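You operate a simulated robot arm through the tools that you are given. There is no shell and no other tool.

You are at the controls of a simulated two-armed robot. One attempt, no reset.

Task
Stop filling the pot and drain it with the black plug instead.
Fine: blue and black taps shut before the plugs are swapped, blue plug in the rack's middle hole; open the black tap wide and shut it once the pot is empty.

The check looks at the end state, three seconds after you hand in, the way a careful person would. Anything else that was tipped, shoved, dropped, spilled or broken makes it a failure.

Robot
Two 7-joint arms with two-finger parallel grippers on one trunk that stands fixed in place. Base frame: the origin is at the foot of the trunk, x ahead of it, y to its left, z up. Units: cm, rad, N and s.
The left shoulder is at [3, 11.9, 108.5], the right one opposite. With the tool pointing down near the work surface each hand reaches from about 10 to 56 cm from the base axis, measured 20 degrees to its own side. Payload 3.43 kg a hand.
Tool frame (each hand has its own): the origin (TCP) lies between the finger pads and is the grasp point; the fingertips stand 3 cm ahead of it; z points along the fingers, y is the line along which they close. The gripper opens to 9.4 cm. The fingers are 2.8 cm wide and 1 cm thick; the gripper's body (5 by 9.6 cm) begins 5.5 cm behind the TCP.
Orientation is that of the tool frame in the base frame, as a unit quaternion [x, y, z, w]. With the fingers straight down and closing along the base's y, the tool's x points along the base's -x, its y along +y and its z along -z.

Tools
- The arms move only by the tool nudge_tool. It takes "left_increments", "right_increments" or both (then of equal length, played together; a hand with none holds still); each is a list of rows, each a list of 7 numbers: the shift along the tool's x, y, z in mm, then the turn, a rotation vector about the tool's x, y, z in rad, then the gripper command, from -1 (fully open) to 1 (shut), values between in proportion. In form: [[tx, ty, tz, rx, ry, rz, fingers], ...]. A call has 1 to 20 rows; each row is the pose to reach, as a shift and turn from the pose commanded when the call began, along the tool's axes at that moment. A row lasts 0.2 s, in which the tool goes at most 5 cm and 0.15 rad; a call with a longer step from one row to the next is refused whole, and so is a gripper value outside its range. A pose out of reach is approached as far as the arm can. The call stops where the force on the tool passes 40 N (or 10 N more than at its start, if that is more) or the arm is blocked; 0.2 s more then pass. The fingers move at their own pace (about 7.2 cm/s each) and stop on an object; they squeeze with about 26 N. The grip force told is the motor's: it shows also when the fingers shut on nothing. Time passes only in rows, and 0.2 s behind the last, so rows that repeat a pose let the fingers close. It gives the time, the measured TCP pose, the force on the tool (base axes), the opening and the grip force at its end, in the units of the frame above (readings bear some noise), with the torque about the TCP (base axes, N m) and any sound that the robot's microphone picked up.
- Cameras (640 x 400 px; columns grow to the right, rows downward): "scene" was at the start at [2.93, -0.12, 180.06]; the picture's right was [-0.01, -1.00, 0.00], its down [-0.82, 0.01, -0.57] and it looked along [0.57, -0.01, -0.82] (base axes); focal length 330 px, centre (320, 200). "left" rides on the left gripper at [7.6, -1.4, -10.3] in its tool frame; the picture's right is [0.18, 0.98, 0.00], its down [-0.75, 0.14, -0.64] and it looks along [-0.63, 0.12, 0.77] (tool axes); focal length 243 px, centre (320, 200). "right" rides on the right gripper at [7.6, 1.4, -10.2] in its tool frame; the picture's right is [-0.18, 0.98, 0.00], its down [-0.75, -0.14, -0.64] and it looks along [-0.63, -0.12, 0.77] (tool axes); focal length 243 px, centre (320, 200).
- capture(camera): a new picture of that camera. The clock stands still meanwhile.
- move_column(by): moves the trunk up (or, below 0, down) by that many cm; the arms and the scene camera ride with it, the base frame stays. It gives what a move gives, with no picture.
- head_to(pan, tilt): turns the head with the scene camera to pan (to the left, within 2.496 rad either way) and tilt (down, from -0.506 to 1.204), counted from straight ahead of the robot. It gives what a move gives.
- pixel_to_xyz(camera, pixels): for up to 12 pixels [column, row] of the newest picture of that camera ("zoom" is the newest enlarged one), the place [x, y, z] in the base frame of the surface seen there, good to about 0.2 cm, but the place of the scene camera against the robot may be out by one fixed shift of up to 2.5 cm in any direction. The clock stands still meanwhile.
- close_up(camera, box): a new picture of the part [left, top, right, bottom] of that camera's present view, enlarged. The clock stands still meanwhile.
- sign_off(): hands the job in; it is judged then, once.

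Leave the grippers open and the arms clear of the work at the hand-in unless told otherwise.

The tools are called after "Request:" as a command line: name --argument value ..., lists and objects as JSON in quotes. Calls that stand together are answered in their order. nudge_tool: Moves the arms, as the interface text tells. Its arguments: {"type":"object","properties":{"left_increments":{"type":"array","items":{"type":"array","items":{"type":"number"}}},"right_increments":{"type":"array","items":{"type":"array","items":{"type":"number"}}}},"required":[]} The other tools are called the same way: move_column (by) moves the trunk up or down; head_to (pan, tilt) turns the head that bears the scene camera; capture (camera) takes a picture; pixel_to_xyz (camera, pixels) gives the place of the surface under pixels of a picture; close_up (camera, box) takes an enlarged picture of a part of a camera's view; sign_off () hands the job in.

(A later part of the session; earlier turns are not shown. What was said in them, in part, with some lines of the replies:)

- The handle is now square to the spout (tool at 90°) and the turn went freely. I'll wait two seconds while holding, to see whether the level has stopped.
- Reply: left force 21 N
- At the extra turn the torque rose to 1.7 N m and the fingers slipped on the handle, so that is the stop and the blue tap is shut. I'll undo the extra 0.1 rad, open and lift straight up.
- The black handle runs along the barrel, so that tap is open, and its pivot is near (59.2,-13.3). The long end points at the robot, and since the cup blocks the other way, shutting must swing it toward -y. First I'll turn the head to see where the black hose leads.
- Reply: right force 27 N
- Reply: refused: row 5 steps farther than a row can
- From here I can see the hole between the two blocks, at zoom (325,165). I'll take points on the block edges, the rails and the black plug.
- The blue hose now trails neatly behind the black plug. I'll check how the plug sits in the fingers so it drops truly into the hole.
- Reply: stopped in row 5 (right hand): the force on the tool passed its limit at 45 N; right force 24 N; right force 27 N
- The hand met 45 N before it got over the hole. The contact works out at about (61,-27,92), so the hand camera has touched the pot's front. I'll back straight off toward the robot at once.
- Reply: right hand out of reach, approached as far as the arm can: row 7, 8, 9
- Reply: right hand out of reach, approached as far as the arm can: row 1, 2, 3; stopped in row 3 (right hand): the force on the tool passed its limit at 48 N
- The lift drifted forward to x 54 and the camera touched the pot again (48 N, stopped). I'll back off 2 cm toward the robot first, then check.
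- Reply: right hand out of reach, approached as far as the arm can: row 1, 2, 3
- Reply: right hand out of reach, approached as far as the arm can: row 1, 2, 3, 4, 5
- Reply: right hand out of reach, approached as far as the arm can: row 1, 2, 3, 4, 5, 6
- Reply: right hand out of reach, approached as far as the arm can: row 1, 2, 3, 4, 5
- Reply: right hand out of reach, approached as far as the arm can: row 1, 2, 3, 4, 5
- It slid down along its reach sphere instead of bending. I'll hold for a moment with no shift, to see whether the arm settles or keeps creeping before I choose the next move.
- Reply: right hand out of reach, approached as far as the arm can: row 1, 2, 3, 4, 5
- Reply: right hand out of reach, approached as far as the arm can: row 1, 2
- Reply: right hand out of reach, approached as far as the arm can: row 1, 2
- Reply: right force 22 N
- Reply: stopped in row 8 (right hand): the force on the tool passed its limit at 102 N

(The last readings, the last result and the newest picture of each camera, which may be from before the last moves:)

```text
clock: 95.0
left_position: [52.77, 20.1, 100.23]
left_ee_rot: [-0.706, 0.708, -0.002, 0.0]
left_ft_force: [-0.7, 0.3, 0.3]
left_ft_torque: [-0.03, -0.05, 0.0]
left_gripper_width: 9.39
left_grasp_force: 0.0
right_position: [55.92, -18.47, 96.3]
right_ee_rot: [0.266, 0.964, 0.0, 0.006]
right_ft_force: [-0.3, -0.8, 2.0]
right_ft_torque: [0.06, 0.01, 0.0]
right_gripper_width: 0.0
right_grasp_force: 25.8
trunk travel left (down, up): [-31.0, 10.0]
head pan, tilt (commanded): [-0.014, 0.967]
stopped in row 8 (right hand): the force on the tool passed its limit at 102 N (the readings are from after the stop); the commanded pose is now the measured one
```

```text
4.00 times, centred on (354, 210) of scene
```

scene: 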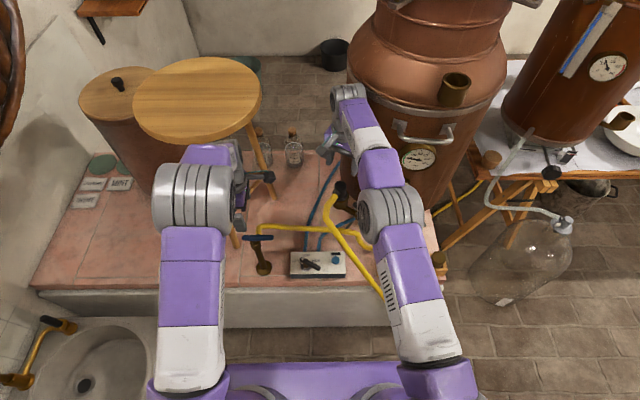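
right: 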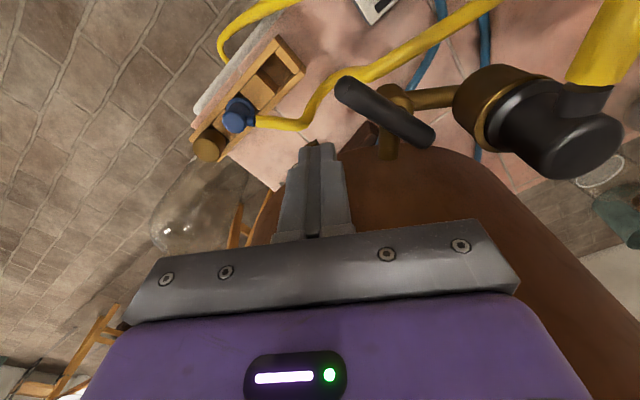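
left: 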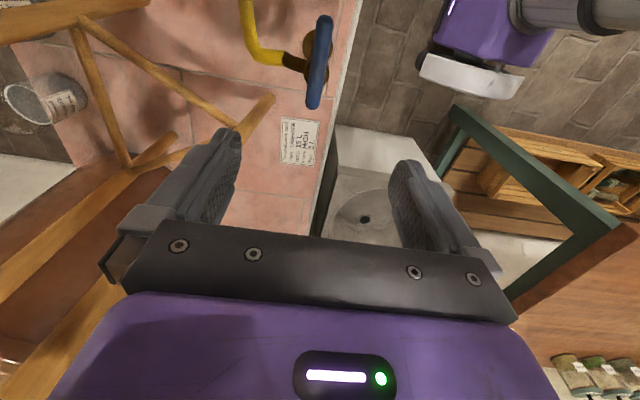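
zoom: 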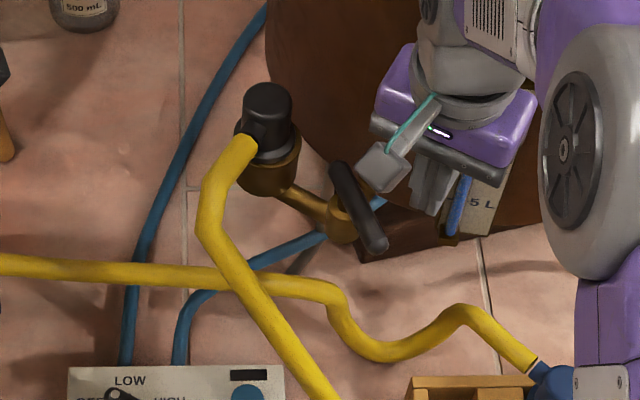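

The descent stopped with a 102 N knock at z 96, so something touched the hand although the load is now gone. I won't move until I know what it was, so I'll look at the surroundings.

Request:
capture --camera "scene"

Request:
close_up --camera "scene" --box '[330, 100, 490, 240]'

Request:
pixel_to_xyz --camera "scene" --pixels '[[420, 158], [405, 158], [432, 160], [420, 170], [420, 130], [440, 130], [360, 170], [370, 180], [350, 165], [338, 190], [341, 185], [400, 190]]'

Request:
pixel_to_xyz --camera "right" --pixels '[[350, 90], [375, 105], [400, 122], [425, 137], [330, 160], [230, 200], [290, 130], [500, 100]]'

```text
taken
```

scene: 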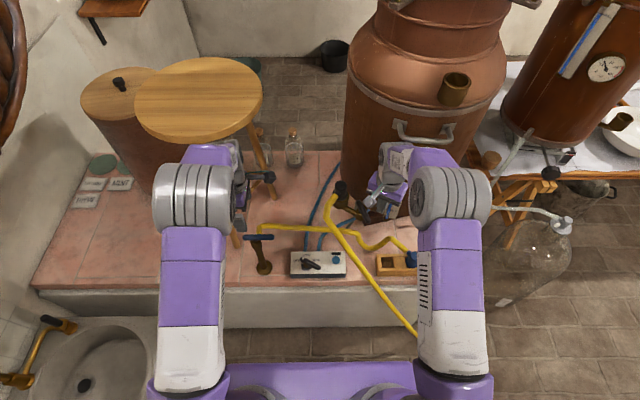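

```text
2.86 times, centred on (410, 170) of scene
```

zoom: 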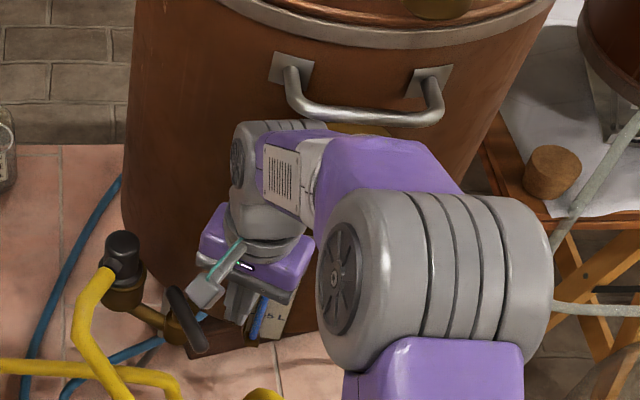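

```text
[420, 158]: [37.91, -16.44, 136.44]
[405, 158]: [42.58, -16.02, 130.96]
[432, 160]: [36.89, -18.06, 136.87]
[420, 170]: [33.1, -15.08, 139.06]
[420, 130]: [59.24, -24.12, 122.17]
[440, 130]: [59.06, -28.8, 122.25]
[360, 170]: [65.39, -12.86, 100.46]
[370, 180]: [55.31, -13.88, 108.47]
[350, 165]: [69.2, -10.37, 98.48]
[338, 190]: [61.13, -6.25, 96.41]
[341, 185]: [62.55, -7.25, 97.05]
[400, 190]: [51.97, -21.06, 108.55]
```

```text
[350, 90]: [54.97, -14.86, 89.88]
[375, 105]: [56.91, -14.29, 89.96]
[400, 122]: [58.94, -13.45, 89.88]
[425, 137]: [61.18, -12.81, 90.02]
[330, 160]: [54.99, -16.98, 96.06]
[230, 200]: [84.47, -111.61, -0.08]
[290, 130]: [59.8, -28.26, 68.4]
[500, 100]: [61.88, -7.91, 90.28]
```

The pot and cup still measure in their old places, and the handle is unchanged at 18°. The likeliest contact is the wrist against the copper, which is only 5.8 cm from the hand's axis here. I'll back off 1.6 cm toward the robot, then lower gently in 1 cm steps.

Request:
nudge_tool --right_increments '[[6, -5, 0, 0, 0, 0, 1], [12.2, -10.8, 0, 0, 0, 0, 1], [12.2, -10.8, 8, 0, 0, 0, 1], [12.2, -10.8, 16, 0, 0, 0, 1], [12.2, -10.8, 25, 0, 0, 0, 1], [12.2, -10.8, 34, 0, 0, 0, 1], [12.2, -10.8, 43, 0, 0, 0, 1], [12.2, -10.8, 53, 0, 0, 0, 1]]'

Request:
capture --camera "right"

Request:
close_up --camera "scene" --box '[330, 100, 490, 240]'

```text
clock: 95.8
left_position: [52.96, 19.84, 100.09]
left_ee_rot: [-0.705, 0.709, -0.001, 0.0]
left_ft_force: [0.9, -0.2, -0.4]
left_ft_torque: [0.0, 0.04, 0.0]
left_gripper_width: 9.41
left_grasp_force: 0.0
right_position: [55.01, -18.84, 96.25]
right_ee_rot: [0.264, 0.964, 0.005, 0.011]
right_ft_force: [-6.8, 1.9, 12.3]
right_ft_torque: [-0.51, -0.82, -0.18]
right_gripper_width: 0.0
right_grasp_force: 25.9
trunk travel left (down, up): [-31.0, 10.0]
head pan, tilt (commanded): [-0.014, 0.967]
stopped in row 3 (right hand): the force on the tool passed its limit at 44 N (the readings are from after the stop); the commanded pose is now the measured one
```

```text
taken
```

right: 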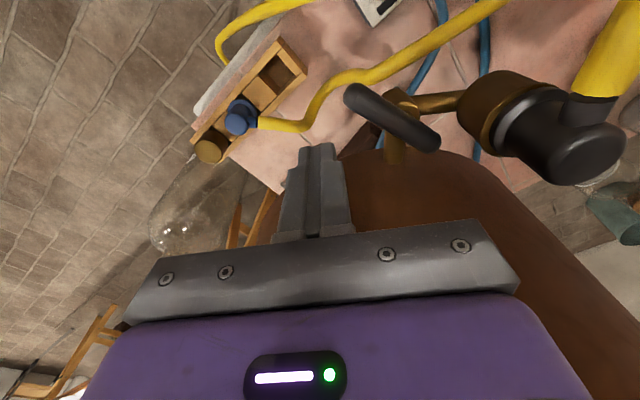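

```text
2.86 times, centred on (410, 170) of scene
```

zoom: 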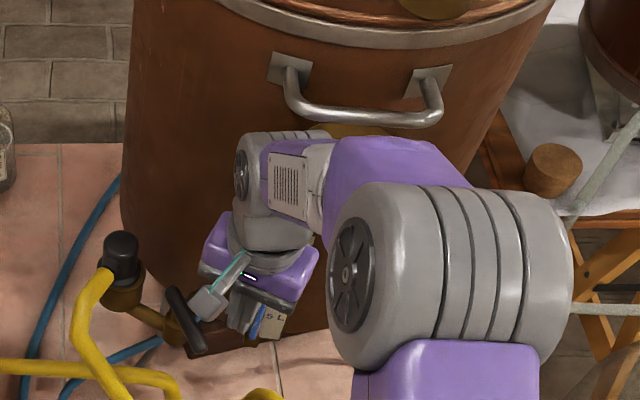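

From the force and torque, the contact lies on the back of the hand about 10 cm above the fingertips' grasp point. That is the thermometer dial, whose left edge reaches here. I'll rise 1.5 cm, then pull back 4 cm toward the robot, and look at the dial.

Request:
nudge_tool --right_increments '[[0, 0, -8, 0, 0, 0, 1], [5, -3, -15, 0, 0, 0, 1], [18, -11, -15, 0, 0, 0, 1], [34, -20, -15, 0, 0, 0, 1], [34, -20, -15, 0, 0, 0, 1]]'

Request:
capture --camera "scene"

Request:
close_up --camera "scene" --box '[330, 100, 490, 240]'

```text
clock: 97.0
left_position: [53.13, 19.79, 100.01]
left_ee_rot: [-0.705, 0.709, 0.0, 0.0]
left_ft_force: [-0.6, 0.8, -0.3]
left_ft_torque: [0.02, 0.03, -0.02]
left_gripper_width: 9.42
left_grasp_force: 0.2
right_position: [51.25, -18.82, 97.49]
right_ee_rot: [0.264, 0.964, 0.004, 0.009]
right_ft_force: [-0.3, 0.8, 0.8]
right_ft_torque: [0.04, 0.02, -0.01]
right_gripper_width: 0.0
right_grasp_force: 26.1
trunk travel left (down, up): [-31.0, 10.0]
head pan, tilt (commanded): [-0.014, 0.967]
```

```text
taken
```

scene: 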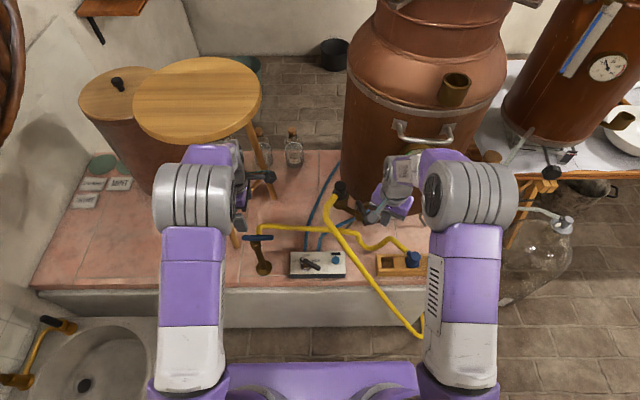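

```text
2.86 times, centred on (410, 170) of scene
```

zoom: 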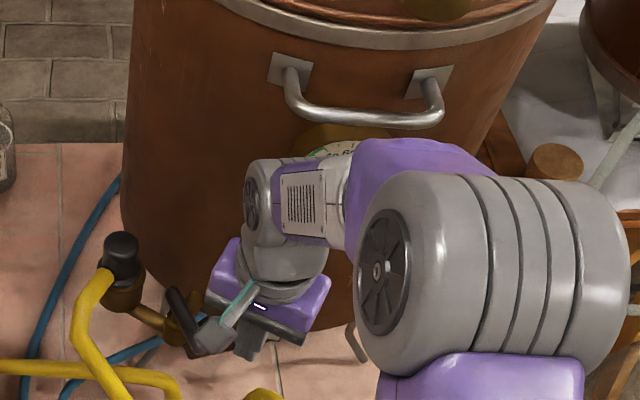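

The gauge's top bracket (about y -22, z 106, x 56–57) fits the contact point too, and both the dial and the gauge look intact. From (51.3,-18.8) I'll go down to z 91 out here, well clear, then move in to x 53.6 behind the long end.

Request:
nudge_tool --right_increments '[[0, 0, 15, 0, 0, 0, 1], [0, 0, 30, 0, 0, 0, 1], [0, 0, 45, 0, 0, 0, 1], [0, 0, 65, 0, 0, 0, 1], [-6, 4, 65, 0, 0, 0, 1], [-13, 9, 65, 0, 0, 0, 1], [-19.2, 13.7, 65, 0, 0, 0, 1], [-19.2, 13.7, 65, 0, 0, 0, 1]]'

Request:
capture --camera "right"

Request:
close_up --camera "scene" --box '[330, 140, 458, 240]'

```text
clock: 98.8
left_position: [53.08, 19.89, 100.05]
left_ee_rot: [-0.705, 0.709, 0.0, 0.0]
left_ft_force: [0.5, -0.5, 0.2]
left_ft_torque: [-0.03, -0.01, 0.02]
left_gripper_width: 9.39
left_grasp_force: 0.1
right_position: [53.56, -18.48, 90.97]
right_ee_rot: [0.263, 0.965, 0.003, 0.011]
right_ft_force: [-0.4, -0.1, 0.7]
right_ft_torque: [0.02, 0.01, 0.05]
right_gripper_width: 0.0
right_grasp_force: 25.9
trunk travel left (down, up): [-31.0, 10.0]
head pan, tilt (commanded): [-0.014, 0.967]
```

```text
taken
```

right: 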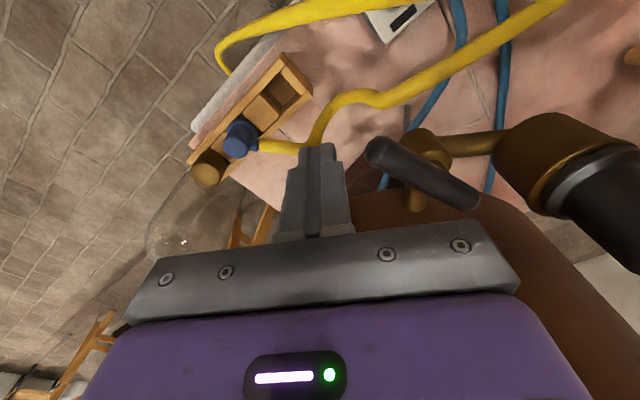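

```text
4.00 times, centred on (394, 190) of scene
```

zoom: 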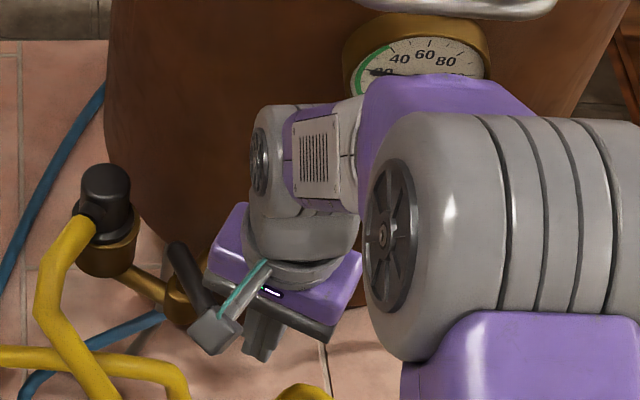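

The fingers stand beside the long end, with no contact. I'll push straight toward +y to swing the handle along the barrel, the wide-open position.

Request:
nudge_tool --right_increments '[[3.2, 7, 0, 0, 0, 0, 1], [6.4, 14, 0, 0, 0, 0, 1], [9.6, 21, 0, 0, 0, 0, 1], [12.8, 28.5, 0, 0, 0, 0, 1], [16, 36, 0, 0, 0, 0, 1], [19, 43, 0, 0, 0, 0, 1], [22, 49, 0, 0, 0, 0, 1], [24, 53, 0, 0, 0, 0, 1], [25.5, 57, 0, 0, 0, 0, 1]]'

Request:
capture --camera "right"

Request:
close_up --camera "scene" --box '[330, 140, 458, 240]'

```text
clock: 100.8
left_position: [53.02, 19.79, 100.05]
left_ee_rot: [-0.706, 0.709, -0.001, -0.001]
left_ft_force: [0.7, 0.3, 0.8]
left_ft_torque: [-0.01, -0.01, -0.02]
left_gripper_width: 9.4
left_grasp_force: 0.0
right_position: [54.43, -12.47, 91.15]
right_ee_rot: [0.264, 0.965, 0.003, 0.01]
right_ft_force: [-0.3, -0.2, 1.6]
right_ft_torque: [-0.06, -0.03, -0.02]
right_gripper_width: 0.0
right_grasp_force: 26.4
trunk travel left (down, up): [-31.0, 10.0]
head pan, tilt (commanded): [-0.014, 0.967]
```

```text
taken
```

right: 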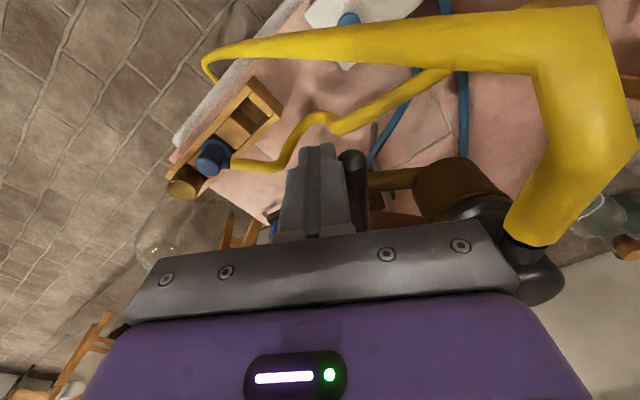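

```text
4.00 times, centred on (394, 190) of scene
```

zoom: 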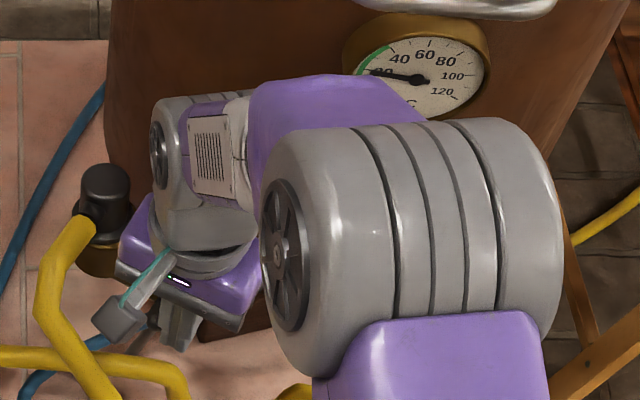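

The handle is now nearly along the barrel (at (355,185) it runs straight up the image). I'll push a few millimetres more to reach its open stop.

Request:
nudge_tool --right_increments '[[0, 3, 0, 0, 0, 0, 1], [0, 6, 0, 0, 0, 0, 1], [0, 8, 0, 0, 0, 0, 1], [0, 10, 0, 0, 0, 0, 1]]'

Request:
capture --camera "right"

Request:
pixel_to_xyz --camera "right" --pixels '[[357, 160], [362, 180], [366, 200], [370, 215], [395, 178], [420, 178]]'

```text
clock: 101.8
left_position: [53.0, 19.62, 100.22]
left_ee_rot: [-0.705, 0.709, 0.001, 0.0]
left_ft_force: [-0.2, 0.1, 0.5]
left_ft_torque: [0.0, 0.0, 0.02]
left_gripper_width: 9.4
left_grasp_force: 0.0
right_position: [54.48, -12.16, 91.07]
right_ee_rot: [0.266, 0.964, 0.001, 0.008]
right_ft_force: [-11.6, -24.6, 4.1]
right_ft_torque: [-0.46, 0.19, -0.38]
right_gripper_width: 0.0
right_grasp_force: 26.6
trunk travel left (down, up): [-31.0, 10.0]
head pan, tilt (commanded): [-0.014, 0.967]
```

```text
taken
```

right: 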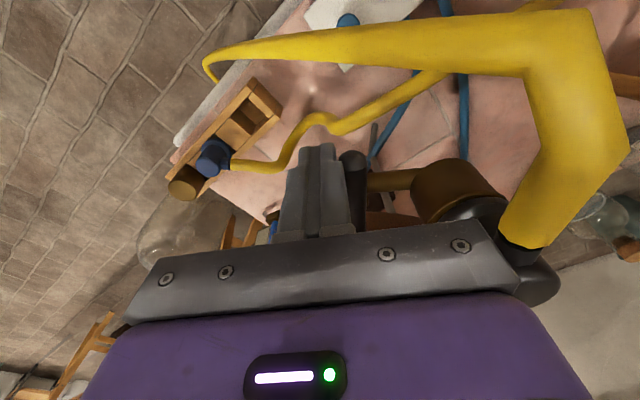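

```text
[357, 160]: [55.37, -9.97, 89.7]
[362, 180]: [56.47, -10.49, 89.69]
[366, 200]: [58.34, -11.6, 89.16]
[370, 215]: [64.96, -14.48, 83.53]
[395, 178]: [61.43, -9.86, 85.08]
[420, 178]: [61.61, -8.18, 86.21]
```

The push now meets 27 N, so the black tap is wide open. I'll back the fingers off, rise to about (52,-14,105), and look at the gauge with the hand camera while it drains.

Request:
nudge_tool --right_increments '[[3, -12, 0, 0, 0, 0, 1], [6, -24, 0, 0, 0, 0, 1], [8.6, -30, -35, 0, 0, 0, 1], [8.6, -30, -75, 0, 0, 0, 0], [8.6, -30, -115, 0, 0, 0, -1], [8.6, -30, -145, 0, 0, 0, -1]]'

Request:
capture --camera "right"

Request:
capture --camera "scene"

Request:
close_up --camera "right" --box '[250, 100, 410, 240]'

```text
clock: 103.2
left_position: [52.97, 19.92, 100.11]
left_ee_rot: [-0.706, 0.709, 0.0, 0.0]
left_ft_force: [-1.0, 0.5, -0.4]
left_ft_torque: [0.01, 0.01, -0.02]
left_gripper_width: 9.4
left_grasp_force: 0.2
right_position: [52.13, -13.47, 105.49]
right_ee_rot: [0.263, 0.965, 0.004, 0.011]
right_ft_force: [-0.5, 0.7, -0.2]
right_ft_torque: [0.0, 0.0, 0.02]
right_gripper_width: 9.42
right_grasp_force: 0.1
trunk travel left (down, up): [-31.0, 10.0]
head pan, tilt (commanded): [-0.014, 0.967]
```

```text
taken
```

right: 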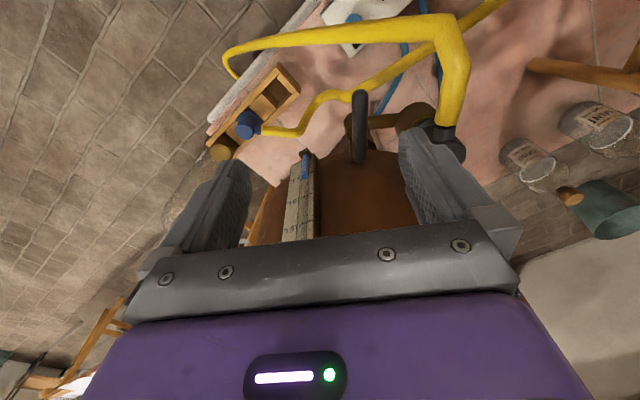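

```text
taken
```

scene: 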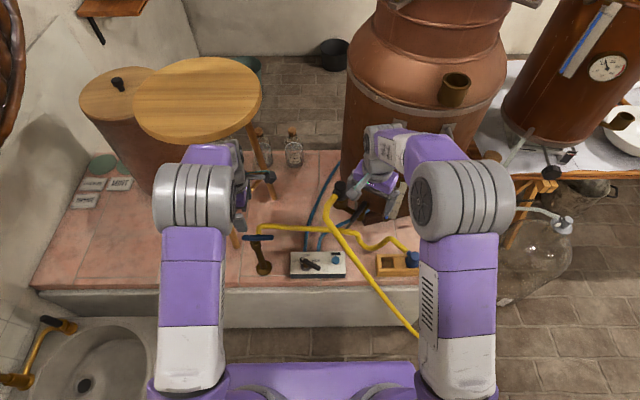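

```text
2.86 times, centred on (330, 170) of right
```

zoom: 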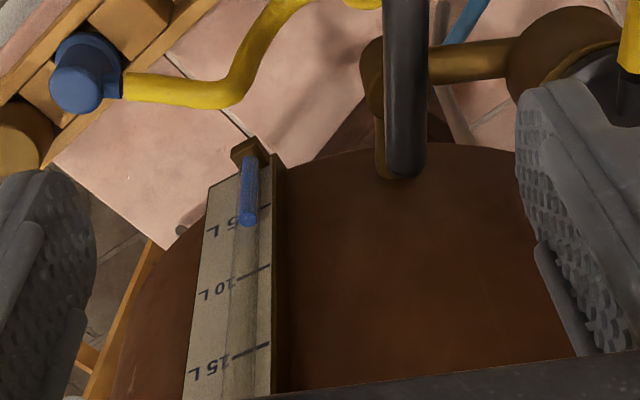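

The gauge has dropped to about 6 L, so it's draining. I'll measure the handle's angle to be sure it's wide open, then wait a few seconds.

Request:
pixel_to_xyz --camera "zoom" --pixels '[[404, 15], [405, 60], [405, 110], [406, 160], [480, 62], [520, 55]]'

Request:
nudge_tool --right_increments '[[0, 0, 0, 0, 0, 0, -1], [0, 0, 0, 0, 0, 0, -1], [0, 0, 0, 0, 0, 0, -1], [0, 0, 0, 0, 0, 0, -1], [0, 0, 0, 0, 0, 0, -1], [0, 0, 0, 0, 0, 0, -1], [0, 0, 0, 0, 0, 0, -1], [0, 0, 0, 0, 0, 0, -1], [0, 0, 0, 0, 0, 0, -1], [0, 0, 0, 0, 0, 0, -1], [0, 0, 0, 0, 0, 0, -1], [0, 0, 0, 0, 0, 0, -1], [0, 0, 0, 0, 0, 0, -1], [0, 0, 0, 0, 0, 0, -1], [0, 0, 0, 0, 0, 0, -1], [0, 0, 0, 0, 0, 0, -1], [0, 0, 0, 0, 0, 0, -1], [0, 0, 0, 0, 0, 0, -1], [0, 0, 0, 0, 0, 0, -1], [0, 0, 0, 0, 0, 0, -1]]'

Request:
close_up --camera "right" --box '[250, 100, 410, 240]'

```text
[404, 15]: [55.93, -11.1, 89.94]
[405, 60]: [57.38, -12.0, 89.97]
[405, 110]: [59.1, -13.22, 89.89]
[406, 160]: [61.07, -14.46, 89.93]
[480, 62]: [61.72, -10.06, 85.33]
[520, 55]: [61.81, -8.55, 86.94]
```

```text
clock: 107.4
left_position: [53.04, 19.85, 100.11]
left_ee_rot: [-0.705, 0.709, -0.002, 0.0]
left_ft_force: [0.8, 0.3, -0.7]
left_ft_torque: [-0.02, 0.02, 0.01]
left_gripper_width: 9.4
left_grasp_force: 0.0
right_position: [52.16, -13.64, 105.52]
right_ee_rot: [0.263, 0.965, 0.003, 0.011]
right_ft_force: [-0.6, -0.1, -0.8]
right_ft_torque: [-0.01, 0.0, 0.0]
right_gripper_width: 9.39
right_grasp_force: 0.0
trunk travel left (down, up): [-31.0, 10.0]
head pan, tilt (commanded): [-0.014, 0.967]
```

```text
2.86 times, centred on (330, 170) of right
```

zoom: 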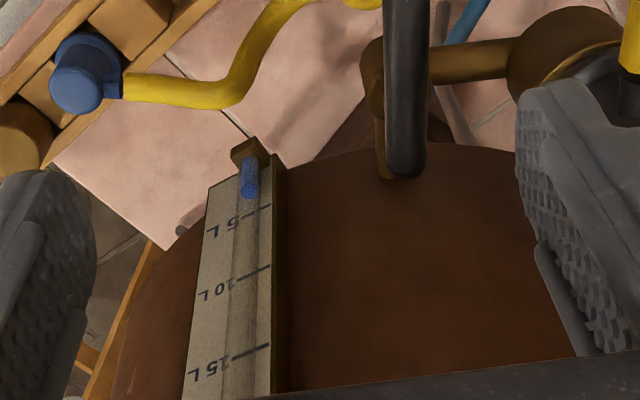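

The handle is at -33.2°, along the barrel and fully open, and the level is about 3.5 L after 4 s. I'll keep waiting.

Request:
nudge_tool --right_increments '[[0, 0, 0, 0, 0, 0, -1], [0, 0, 0, 0, 0, 0, -1], [0, 0, 0, 0, 0, 0, -1], [0, 0, 0, 0, 0, 0, -1], [0, 0, 0, 0, 0, 0, -1], [0, 0, 0, 0, 0, 0, -1], [0, 0, 0, 0, 0, 0, -1], [0, 0, 0, 0, 0, 0, -1], [0, 0, 0, 0, 0, 0, -1], [0, 0, 0, 0, 0, 0, -1], [0, 0, 0, 0, 0, 0, -1], [0, 0, 0, 0, 0, 0, -1], [0, 0, 0, 0, 0, 0, -1], [0, 0, 0, 0, 0, 0, -1], [0, 0, 0, 0, 0, 0, -1], [0, 0, 0, 0, 0, 0, -1], [0, 0, 0, 0, 0, 0, -1], [0, 0, 0, 0, 0, 0, -1], [0, 0, 0, 0, 0, 0, -1], [0, 0, 0, 0, 0, 0, -1]]'

Request:
close_up --camera "right" --box '[250, 100, 410, 240]'

Request:
close_up --camera "scene" --box '[230, 170, 470, 320]'

```text
clock: 111.6
left_position: [53.07, 19.84, 100.06]
left_ee_rot: [-0.705, 0.709, -0.001, 0.0]
left_ft_force: [0.5, 0.1, -0.5]
left_ft_torque: [-0.01, 0.0, -0.02]
left_gripper_width: 9.42
left_grasp_force: 0.1
right_position: [52.14, -13.58, 105.49]
right_ee_rot: [0.264, 0.965, 0.004, 0.011]
right_ft_force: [0.5, -0.1, 0.8]
right_ft_torque: [-0.01, 0.01, -0.01]
right_gripper_width: 9.39
right_grasp_force: 0.0
trunk travel left (down, up): [-31.0, 10.0]
head pan, tilt (commanded): [-0.014, 0.967]
```

```text
2.86 times, centred on (330, 170) of right
```

zoom: 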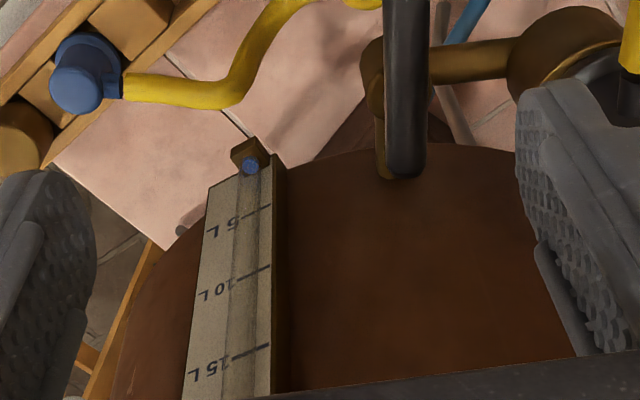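

```text
2.67 times, centred on (350, 245) of scene
```

zoom: 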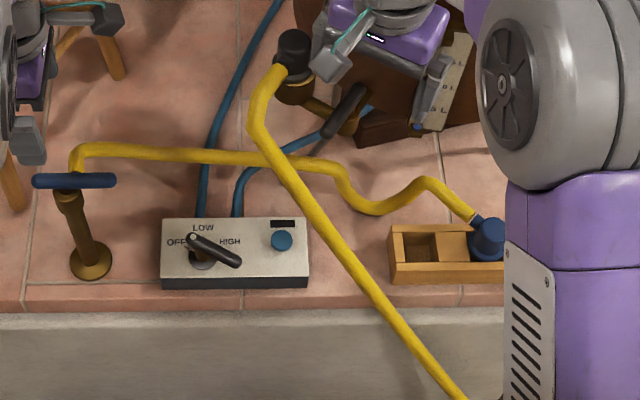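

Nearly empty, about 1 L. I'll wait another 4 s and look again.

Request:
nudge_tool --right_increments '[[0, 0, 0, 0, 0, 0, -1], [0, 0, 0, 0, 0, 0, -1], [0, 0, 0, 0, 0, 0, -1], [0, 0, 0, 0, 0, 0, -1], [0, 0, 0, 0, 0, 0, -1], [0, 0, 0, 0, 0, 0, -1], [0, 0, 0, 0, 0, 0, -1], [0, 0, 0, 0, 0, 0, -1], [0, 0, 0, 0, 0, 0, -1], [0, 0, 0, 0, 0, 0, -1], [0, 0, 0, 0, 0, 0, -1], [0, 0, 0, 0, 0, 0, -1], [0, 0, 0, 0, 0, 0, -1], [0, 0, 0, 0, 0, 0, -1], [0, 0, 0, 0, 0, 0, -1], [0, 0, 0, 0, 0, 0, -1], [0, 0, 0, 0, 0, 0, -1], [0, 0, 0, 0, 0, 0, -1], [0, 0, 0, 0, 0, 0, -1], [0, 0, 0, 0, 0, 0, -1]]'

Request:
close_up --camera "right" --box '[280, 130, 360, 190]'

```text
clock: 115.8
left_position: [52.99, 19.87, 99.98]
left_ee_rot: [-0.706, 0.709, -0.001, -0.001]
left_ft_force: [0.4, 0.6, -0.7]
left_ft_torque: [0.02, 0.0, 0.02]
left_gripper_width: 9.4
left_grasp_force: 0.0
right_position: [52.15, -13.52, 105.39]
right_ee_rot: [0.264, 0.965, 0.004, 0.01]
right_ft_force: [0.4, 0.0, -0.1]
right_ft_torque: [0.02, 0.03, 0.0]
right_gripper_width: 9.4
right_grasp_force: 0.0
trunk travel left (down, up): [-31.0, 10.0]
head pan, tilt (commanded): [-0.014, 0.967]
```

```text
6.67 times, centred on (320, 160) of right
```

zoom: 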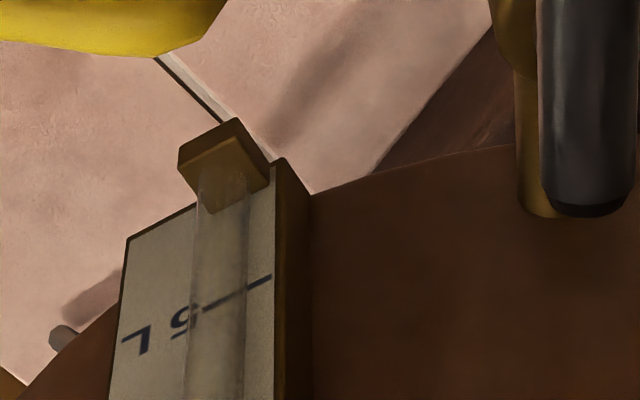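

The gauge tube is empty. I'll wait 4 more seconds so that the last of it drains, then shut the tap.

Request:
nudge_tool --right_increments '[[0, 0, 0, 0, 0, 0, 1], [0, 0, 0, 0, 0, 0, 1], [0, 0, 0, 0, 0, 0, 1], [0, 0, 0, 0, 0, 0, 1], [0, 0, 0, 0, 0, 0, 1], [0, 0, 0, 0, 0, 0, 1], [0, 0, 0, 0, 0, 0, 1], [0, 0, 0, 0, 0, 0, 1], [0, 0, 0, 0, 0, 0, 1], [0, 0, 0, 0, 0, 0, 1], [0, 0, 0, 0, 0, 0, 1], [0, 0, 0, 0, 0, 0, 1], [0, 0, 0, 0, 0, 0, 1], [0, 0, 0, 0, 0, 0, 1], [0, 0, 0, 0, 0, 0, 1], [0, 0, 0, 0, 0, 0, 1], [0, 0, 0, 0, 0, 0, 1], [0, 0, 0, 0, 0, 0, 1], [0, 0, 0, 0, 0, 0, 1], [0, 0, 0, 0, 0, 0, 1]]'

Request:
capture --camera "right"

Request:
pixel_to_xyz --camera "right" --pixels '[[445, 120], [452, 100], [458, 75], [455, 50], [440, 25], [400, 25], [350, 30], [300, 36]]'

```text
clock: 120.0
left_position: [53.07, 19.8, 99.99]
left_ee_rot: [-0.705, 0.709, -0.001, -0.001]
left_ft_force: [-0.6, 0.5, 0.7]
left_ft_torque: [0.01, -0.01, 0.01]
left_gripper_width: 9.39
left_grasp_force: 0.1
right_position: [52.22, -13.62, 105.48]
right_ee_rot: [0.264, 0.964, 0.004, 0.01]
right_ft_force: [0.6, 0.2, 0.2]
right_ft_torque: [-0.03, 0.02, 0.0]
right_gripper_width: 0.0
right_grasp_force: 25.7
trunk travel left (down, up): [-31.0, 10.0]
head pan, tilt (commanded): [-0.014, 0.967]
```

```text
taken
```

right: 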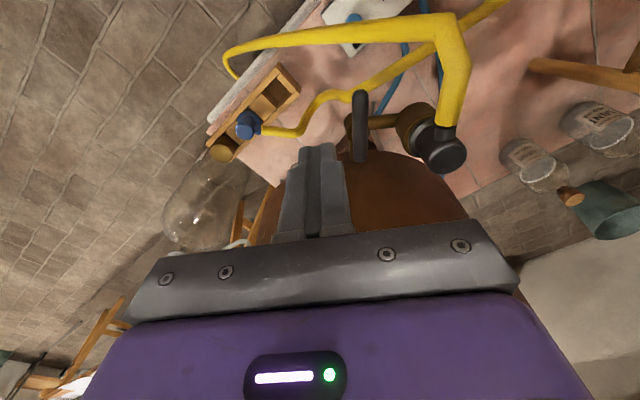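

```text
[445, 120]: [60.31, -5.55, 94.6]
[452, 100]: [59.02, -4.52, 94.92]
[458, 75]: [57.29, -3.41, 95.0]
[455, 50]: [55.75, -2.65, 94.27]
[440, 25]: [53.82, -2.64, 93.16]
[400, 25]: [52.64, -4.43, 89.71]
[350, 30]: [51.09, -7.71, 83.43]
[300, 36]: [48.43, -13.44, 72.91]
```

The hose path is unchanged and stays 4 cm or more from my entry point. I'll take the shut fingers to (57.2,-8.4), the +y side of the handle, and down to z 91.

Request:
nudge_tool --right_increments '[[-8, 35, 0, 0, 0, 0, 1], [-16.5, 70.3, 0, 0, 0, 0, 1], [-16.5, 70.3, 35, 0, 0, 0, 1], [-16.5, 70.3, 70, 0, 0, 0, 1], [-16.5, 70.3, 100, 0, 0, 0, 1], [-16.5, 70.3, 125, 0, 0, 0, 1], [-16.5, 70.3, 145, 0, 0, 0, 1], [-16.5, 70.3, 145, 0, 0, 0, 1]]'

Request:
capture --camera "right"

Request:
close_up --camera "scene" --box '[290, 150, 418, 250]'

```text
clock: 121.8
left_position: [53.05, 19.9, 100.0]
left_ee_rot: [-0.705, 0.709, -0.001, -0.001]
left_ft_force: [0.4, 0.4, 0.1]
left_ft_torque: [0.0, 0.01, 0.01]
left_gripper_width: 9.4
left_grasp_force: 0.1
right_position: [57.65, -8.21, 91.24]
right_ee_rot: [0.264, 0.964, 0.004, 0.01]
right_ft_force: [1.4, -0.3, 0.5]
right_ft_torque: [0.05, 0.0, 0.0]
right_gripper_width: 0.0
right_grasp_force: 26.3
trunk travel left (down, up): [-31.0, 10.0]
head pan, tilt (commanded): [-0.014, 0.967]
```

```text
taken
```

right: 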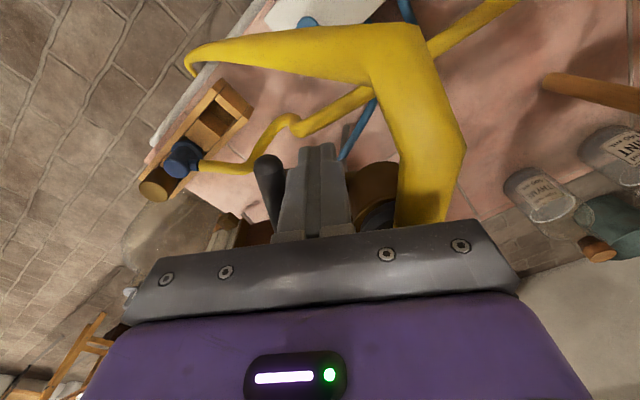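

```text
4.00 times, centred on (354, 200) of scene
```

zoom: 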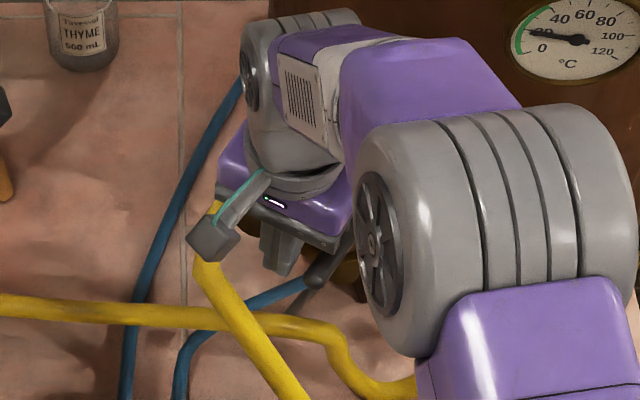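

The fingers are in place beside the long end (265,195). I'll sweep along the same arc as before to shut the tap.

Request:
nudge_tool --right_increments '[[-0.3, -7, 0, 0, 0, 0, 1], [-0.6, -13.2, 0, 0, 0, 0, 1], [1.8, -18, 0, 0, 0, 0, 1], [4.1, -22.5, 0, 0, 0, 0, 1], [5.7, -27.3, 0, 0, 0, 0, 1], [7.3, -32, 0, 0, 0, 0, 1], [7.6, -37.6, 0, 0, 0, 0, 1], [7.8, -43.2, 0, 0, 0, 0, 1], [6.2, -49, 0, 0, 0, 0, 1], [4.5, -55, 0, 0, 0, 0, 1], [1, -60.5, 0, 0, 0, 0, 1], [-2.6, -66, 0, 0, 0, 0, 1], [-8, -70.5, 0, 0, 0, 0, 1], [-13.4, -74.7, 0, 0, 0, 0, 1]]'

Request:
nudge_tool --right_increments '[[-3, -0.5, 0, 0, 0, 0, 1], [-6, -0.9, 0, 0, 0, 0, 1], [-9, -1.3, 0, 0, 0, 0, 1], [-11, -1.6, 0, 0, 0, 0, 1]]'

Request:
close_up --camera "right" --box '[320, 120, 480, 240]'

```text
clock: 124.8
left_position: [53.03, 19.8, 100.08]
left_ee_rot: [-0.705, 0.71, -0.001, 0.0]
left_ft_force: [-0.7, 0.4, 0.0]
left_ft_torque: [-0.03, 0.0, 0.01]
left_gripper_width: 9.42
left_grasp_force: 0.0
right_position: [54.74, -15.5, 90.99]
right_ee_rot: [0.264, 0.965, 0.004, 0.009]
right_ft_force: [0.0, -0.1, -0.4]
right_ft_torque: [0.01, -0.02, 0.02]
right_gripper_width: 0.0
right_grasp_force: 26.0
trunk travel left (down, up): [-31.0, 10.0]
head pan, tilt (commanded): [-0.014, 0.967]
```

```text
clock: 125.8
left_position: [52.93, 19.81, 100.06]
left_ee_rot: [-0.706, 0.709, -0.001, 0.0]
left_ft_force: [-0.2, 0.1, -0.2]
left_ft_torque: [0.01, 0.0, 0.0]
left_gripper_width: 9.41
left_grasp_force: 0.0
right_position: [55.12, -15.85, 91.2]
right_ee_rot: [0.263, 0.965, 0.003, 0.006]
right_ft_force: [-19.4, 7.5, 2.4]
right_ft_torque: [0.03, 0.39, -0.12]
right_gripper_width: 0.0
right_grasp_force: 25.7
trunk travel left (down, up): [-31.0, 10.0]
head pan, tilt (commanded): [-0.014, 0.967]
```

```text
3.33 times, centred on (400, 180) of right
```

zoom: 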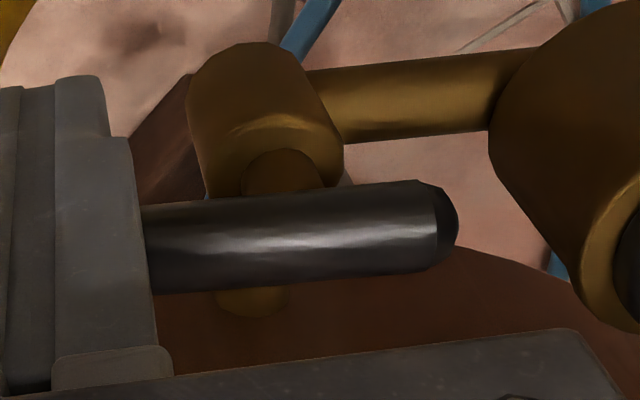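

The stop is felt at 21 N. I'll measure the handle's angle against the pipe.

Request:
pixel_to_xyz --camera "zoom" --pixels '[[165, 248], [230, 240], [300, 234], [370, 227], [425, 221], [340, 102], [410, 97], [480, 90]]'

```text
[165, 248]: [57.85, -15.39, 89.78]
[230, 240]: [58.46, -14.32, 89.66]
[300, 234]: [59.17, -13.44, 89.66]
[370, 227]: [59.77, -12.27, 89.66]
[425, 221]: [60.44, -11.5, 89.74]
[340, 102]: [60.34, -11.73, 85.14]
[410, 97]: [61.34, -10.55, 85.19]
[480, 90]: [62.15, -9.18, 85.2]
```

The handle is at 56.3°, square to the barrel, so the black tap is shut. I'll back the right hand off toward the robot, rise and open it, then take it to a clear place.

Request:
nudge_tool --right_increments '[[15, 0, 0, 0, 0, 0, 1], [30, 0, -10, 0, 0, 0, 1], [40, 0, -50, 0, 0, 0, 1], [40, 0, -95, 0, 0, 0, 0], [40, 0, -140, 0, 0, 0, -1], [40, 0, -160, 0, 0, 0, -1]]'

Request:
capture --camera "right"

Request:
close_up --camera "right" --box '[250, 80, 450, 220]'

```text
clock: 127.2
left_position: [53.01, 19.78, 100.02]
left_ee_rot: [-0.706, 0.709, 0.0, 0.0]
left_ft_force: [0.6, 0.0, 0.2]
left_ft_torque: [-0.01, 0.0, 0.01]
left_gripper_width: 9.4
left_grasp_force: 0.1
right_position: [51.77, -14.21, 106.99]
right_ee_rot: [0.264, 0.964, 0.004, 0.01]
right_ft_force: [-0.1, -0.1, -1.3]
right_ft_torque: [0.03, 0.01, 0.03]
right_gripper_width: 9.39
right_grasp_force: 0.0
trunk travel left (down, up): [-31.0, 10.0]
head pan, tilt (commanded): [-0.014, 0.967]
```

```text
taken
```

right: 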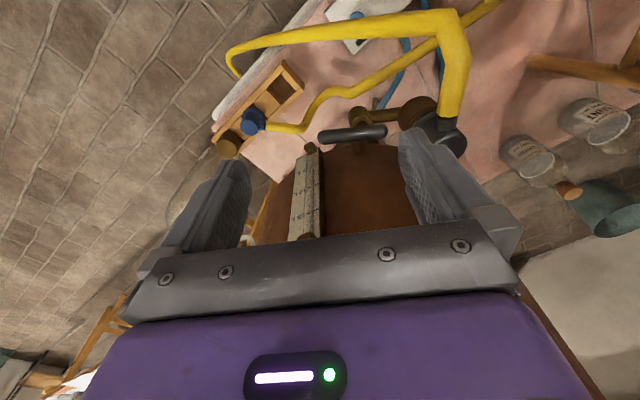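

```text
2.86 times, centred on (350, 150) of right
```

zoom: 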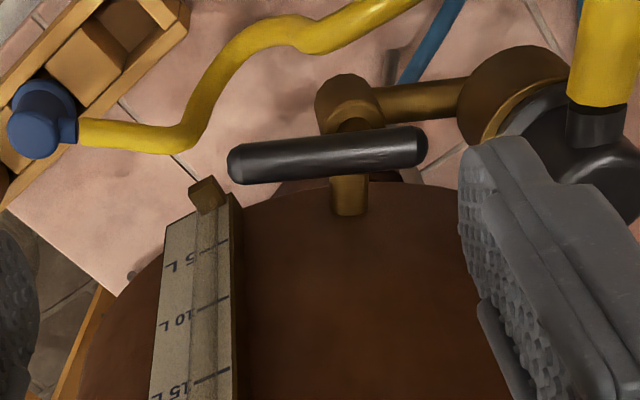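

The black tap is shut, the gauge is empty, and the plug is in the cup. I'll move the right hand away to about (44,-31,113) and then inspect the whole scene.

Request:
nudge_tool --right_increments '[[0, -8, -20, 0, 0, -0.05, -1], [-3, -40, -35, 0, 0, -0.13, -1], [-7, -75, -50, 0, 0, -0.23, -1], [-11, -110, -60, 0, 0, -0.33, -1], [-15, -145, -60, 0, 0, -0.43, -1], [-19.6, -180, -60, 0, 0, -0.53, -1], [-19.6, -180, -60, 0, 0, -0.53, -1]]'

Request:
capture --camera "scene"

Request:
capture --camera "right"

Request:
capture --camera "left"

```text
clock: 128.8
left_position: [53.01, 19.89, 99.93]
left_ee_rot: [-0.705, 0.709, 0.0, -0.001]
left_ft_force: [-0.4, 0.6, 0.0]
left_ft_torque: [-0.03, -0.04, 0.03]
left_gripper_width: 9.4
left_grasp_force: 0.0
right_position: [44.13, -30.64, 112.54]
right_ee_rot: [0.001, 1.0, 0.0, 0.01]
right_ft_force: [0.9, 0.9, -0.8]
right_ft_torque: [-0.01, -0.01, 0.0]
right_gripper_width: 9.42
right_grasp_force: 0.1
trunk travel left (down, up): [-31.0, 10.0]
head pan, tilt (commanded): [-0.014, 0.967]
```

```text
taken
```

scene: 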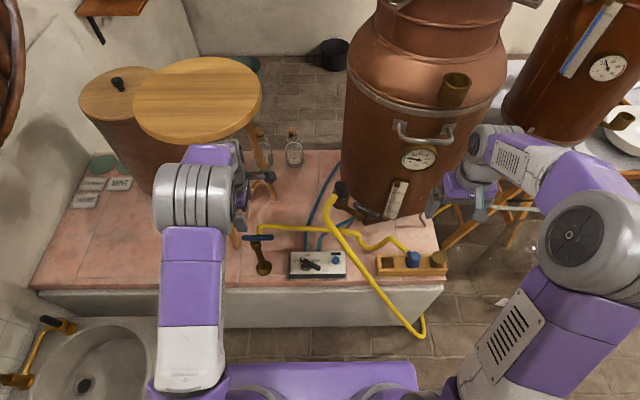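

```text
taken
```

right: 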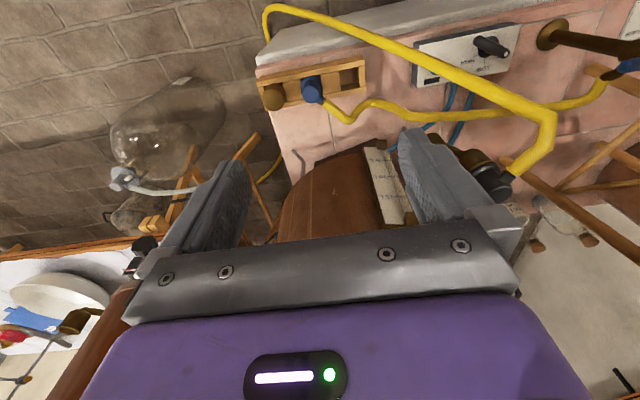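

```text
taken
```

left: 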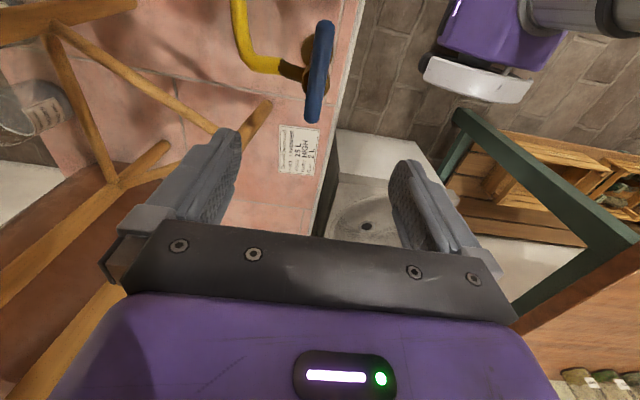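

Both hands are clear and open. I'll enlarge the work area to check the plugs, taps, gauge, dial, knob and rack.

Request:
close_up --camera "scene" --box '[230, 170, 470, 320]'

Request:
close_up --camera "scene" --box '[320, 130, 448, 240]'

Request:
close_up --camera "scene" --box '[360, 235, 460, 300]'

Request:
close_up --camera "left" --box '[230, 0, 390, 130]'

Request:
close_up --camera "right" --box '[240, 50, 400, 150]'

```text
2.67 times, centred on (350, 245) of scene
```

zoom: 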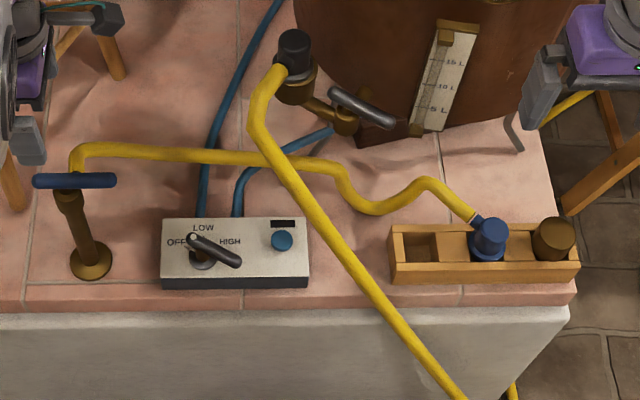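

```text
3.64 times, centred on (384, 185) of scene
```

zoom: 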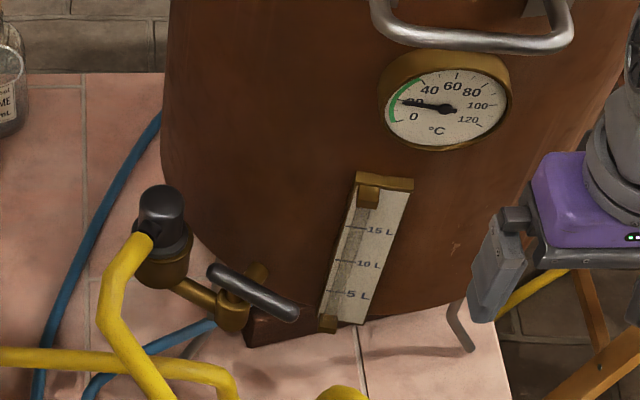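

```text
6.15 times, centred on (410, 268) of scene
```

zoom: 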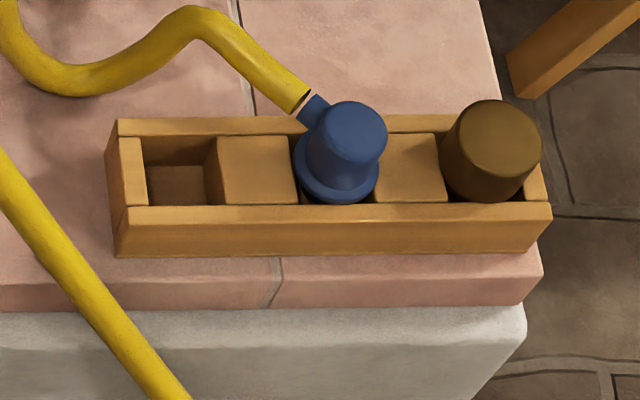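

```text
3.08 times, centred on (310, 65) of left
```

zoom: 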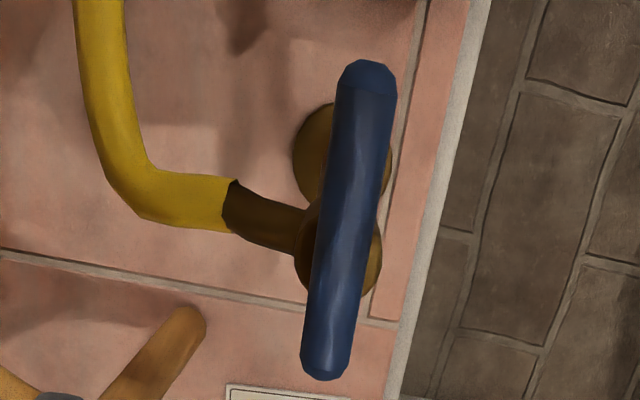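

```text
4.00 times, centred on (320, 100) of right
```

zoom: 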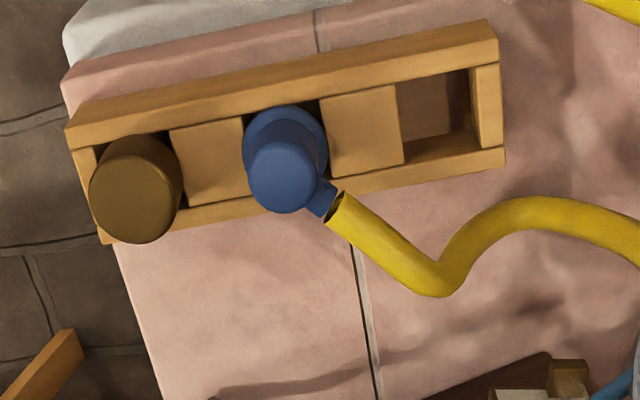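

Everything looks right: blue plug seated in the middle hole, brown cap untouched, knob at OFF, level empty. I'll measure the two tap handles and both plug tops once more, and look toward the floor drain for any spill.

Request:
pixel_to_xyz --camera "left" --pixels '[[325, 30], [321, 60], [316, 95], [313, 115]]'

Request:
pixel_to_xyz --camera "zoom" --pixels '[[285, 175], [260, 175], [310, 175], [285, 120], [250, 130], [320, 125], [135, 205]]'

Request:
head_to --pan -0.7 --tilt 0.75

Request:
capture --camera "scene"

```text
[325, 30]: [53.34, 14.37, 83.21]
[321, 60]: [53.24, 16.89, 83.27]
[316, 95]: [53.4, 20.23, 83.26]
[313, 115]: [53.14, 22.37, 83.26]
```

```text
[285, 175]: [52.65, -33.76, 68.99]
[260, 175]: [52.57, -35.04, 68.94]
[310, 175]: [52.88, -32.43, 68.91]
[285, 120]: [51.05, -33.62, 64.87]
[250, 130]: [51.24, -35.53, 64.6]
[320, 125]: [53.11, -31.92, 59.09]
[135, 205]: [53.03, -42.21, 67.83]
```

```text
clock: 129.8
left_position: [53.04, 19.79, 100.03]
left_ee_rot: [-0.705, 0.709, -0.001, 0.0]
left_ft_force: [1.0, -0.4, 0.3]
left_ft_torque: [0.02, -0.01, 0.0]
left_gripper_width: 9.4
left_grasp_force: 0.1
right_position: [44.21, -30.51, 112.48]
right_ee_rot: [0.002, 1.0, 0.001, 0.01]
right_ft_force: [0.0, 0.1, 0.4]
right_ft_torque: [0.02, 0.03, 0.01]
right_gripper_width: 9.4
right_grasp_force: 0.1
trunk travel left (down, up): [-31.0, 10.0]
head pan, tilt (commanded): [-0.7, 0.75]
```

```text
taken
```

scene: 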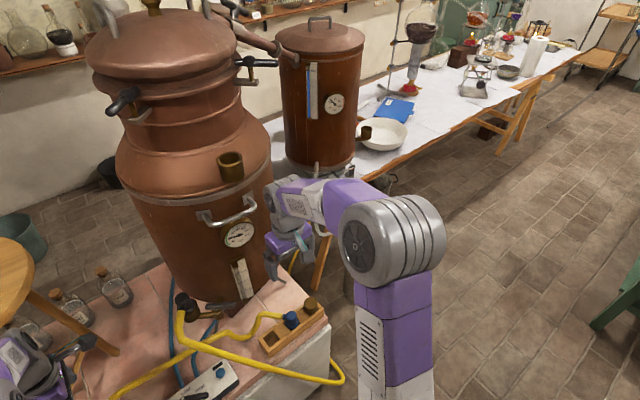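

The blue handle lies exactly along y (shut), the blue plug's flange is at z 64.7 and its top at 68.95 (fully seated), and no spill is seen. I'll lift the left hand well clear above the blue tap, and turn the head back for a last look.

Request:
nudge_tool --left_increments '[[0, 0, -40, 0, 0, 0, -1], [0, 0, -80, 0, 0, 0, -1], [0, 0, -120, 0, 0, 0, -1], [0, 0, -120, 0, 0, 0, -1]]'

Request:
head_to --pan -0.014 --tilt 0.967

Request:
capture --camera "scene"

Request:
close_up --camera "scene" --box '[300, 150, 460, 260]'

```text
clock: 130.8
left_position: [53.34, 20.05, 111.87]
left_ee_rot: [-0.705, 0.709, -0.001, -0.001]
left_ft_force: [-0.1, -0.3, 0.4]
left_ft_torque: [0.02, 0.03, -0.02]
left_gripper_width: 9.39
left_grasp_force: 0.1
right_position: [44.17, -30.68, 112.5]
right_ee_rot: [0.002, 1.0, 0.0, 0.01]
right_ft_force: [1.2, 0.0, -0.5]
right_ft_torque: [0.01, 0.01, 0.0]
right_gripper_width: 9.39
right_grasp_force: 0.1
trunk travel left (down, up): [-31.0, 10.0]
head pan, tilt (commanded): [-0.7, 0.75]
```

```text
clock: 131.9
left_position: [53.2, 20.05, 111.86]
left_ee_rot: [-0.705, 0.709, 0.0, -0.002]
left_ft_force: [0.0, -0.1, 0.2]
left_ft_torque: [-0.02, 0.02, -0.01]
left_gripper_width: 9.41
left_grasp_force: 0.1
right_position: [44.23, -30.55, 112.48]
right_ee_rot: [0.002, 1.0, 0.001, 0.009]
right_ft_force: [-0.1, 0.7, -0.5]
right_ft_torque: [0.0, 0.01, -0.01]
right_gripper_width: 9.39
right_grasp_force: 0.1
trunk travel left (down, up): [-31.0, 10.0]
head pan, tilt (commanded): [-0.014, 0.967]
```

```text
taken
```

scene: 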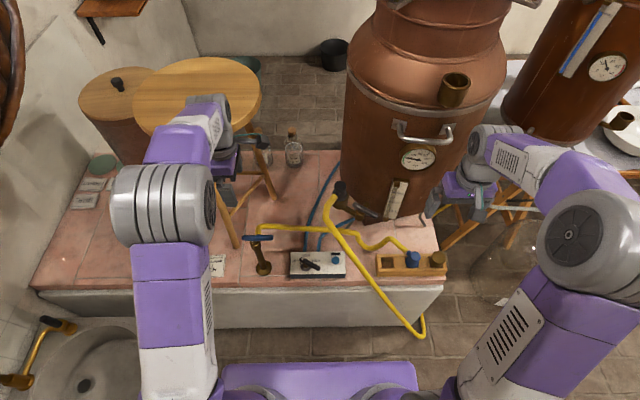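

```text
3.64 times, centred on (380, 205) of scene
```

zoom: 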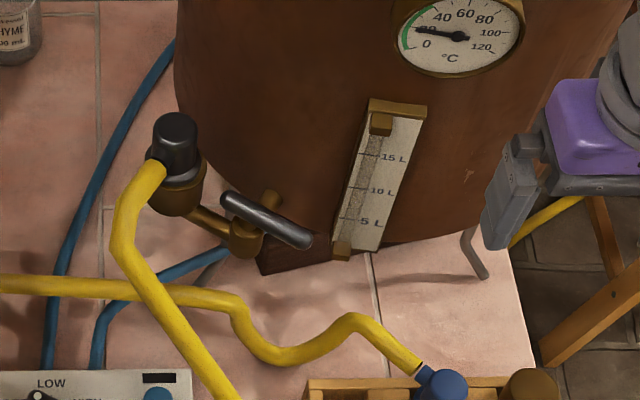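

Here is the final state I can see:
- **Taps:** blue and black are both shut.
- **Plugs:** the black plug is seated in the pot's cup. The blue plug is seated in the rack's middle hole.
- **Pot:** the gauge reads empty, and I see no spill.
- **Burner knob:** it still points to OFF.
- **Hands:** both are open and clear of the work.

During the job the right hand knocked the pot's front four times, at about 44 to 48 N and once at 102 N. The points I re-measured on the pot and cup hadn't moved, and the gauge and dial look intact. I'm handing in.

Request:
sign_off

```text
The job is handed in.
```

I've handed the job in: the pot is drained through the black plug, and both taps are shut. No verdict came back from the check.

- **Order of work:** I shut the blue tap, then the black tap, before moving any plug. The blue plug then went into the rack's middle hole and the black plug into the pot's cup.
- **Draining:** I opened the black tap to its stop and let the pot run from about 10 L until the gauge was empty. I gave it a few more seconds, then shut the tap again.
- **Blue plug placement:** the right arm ran out of reach and locked straight over the rack, so I lowered the plug in by moving the trunk. The trunk is now 4 cm lower than at the start.
- **Contacts with the pot:** the right hand hit the pot's front or its fittings four times, three at about 44 to 48 N and once at 102 N. The points I re-measured on the pot and cup hadn't moved. The gauge and thermometer look intact, but I judged that only from the pictures.
- **Spills:** I saw none in the pictures, though the far end of the drain hose was never fully in view.
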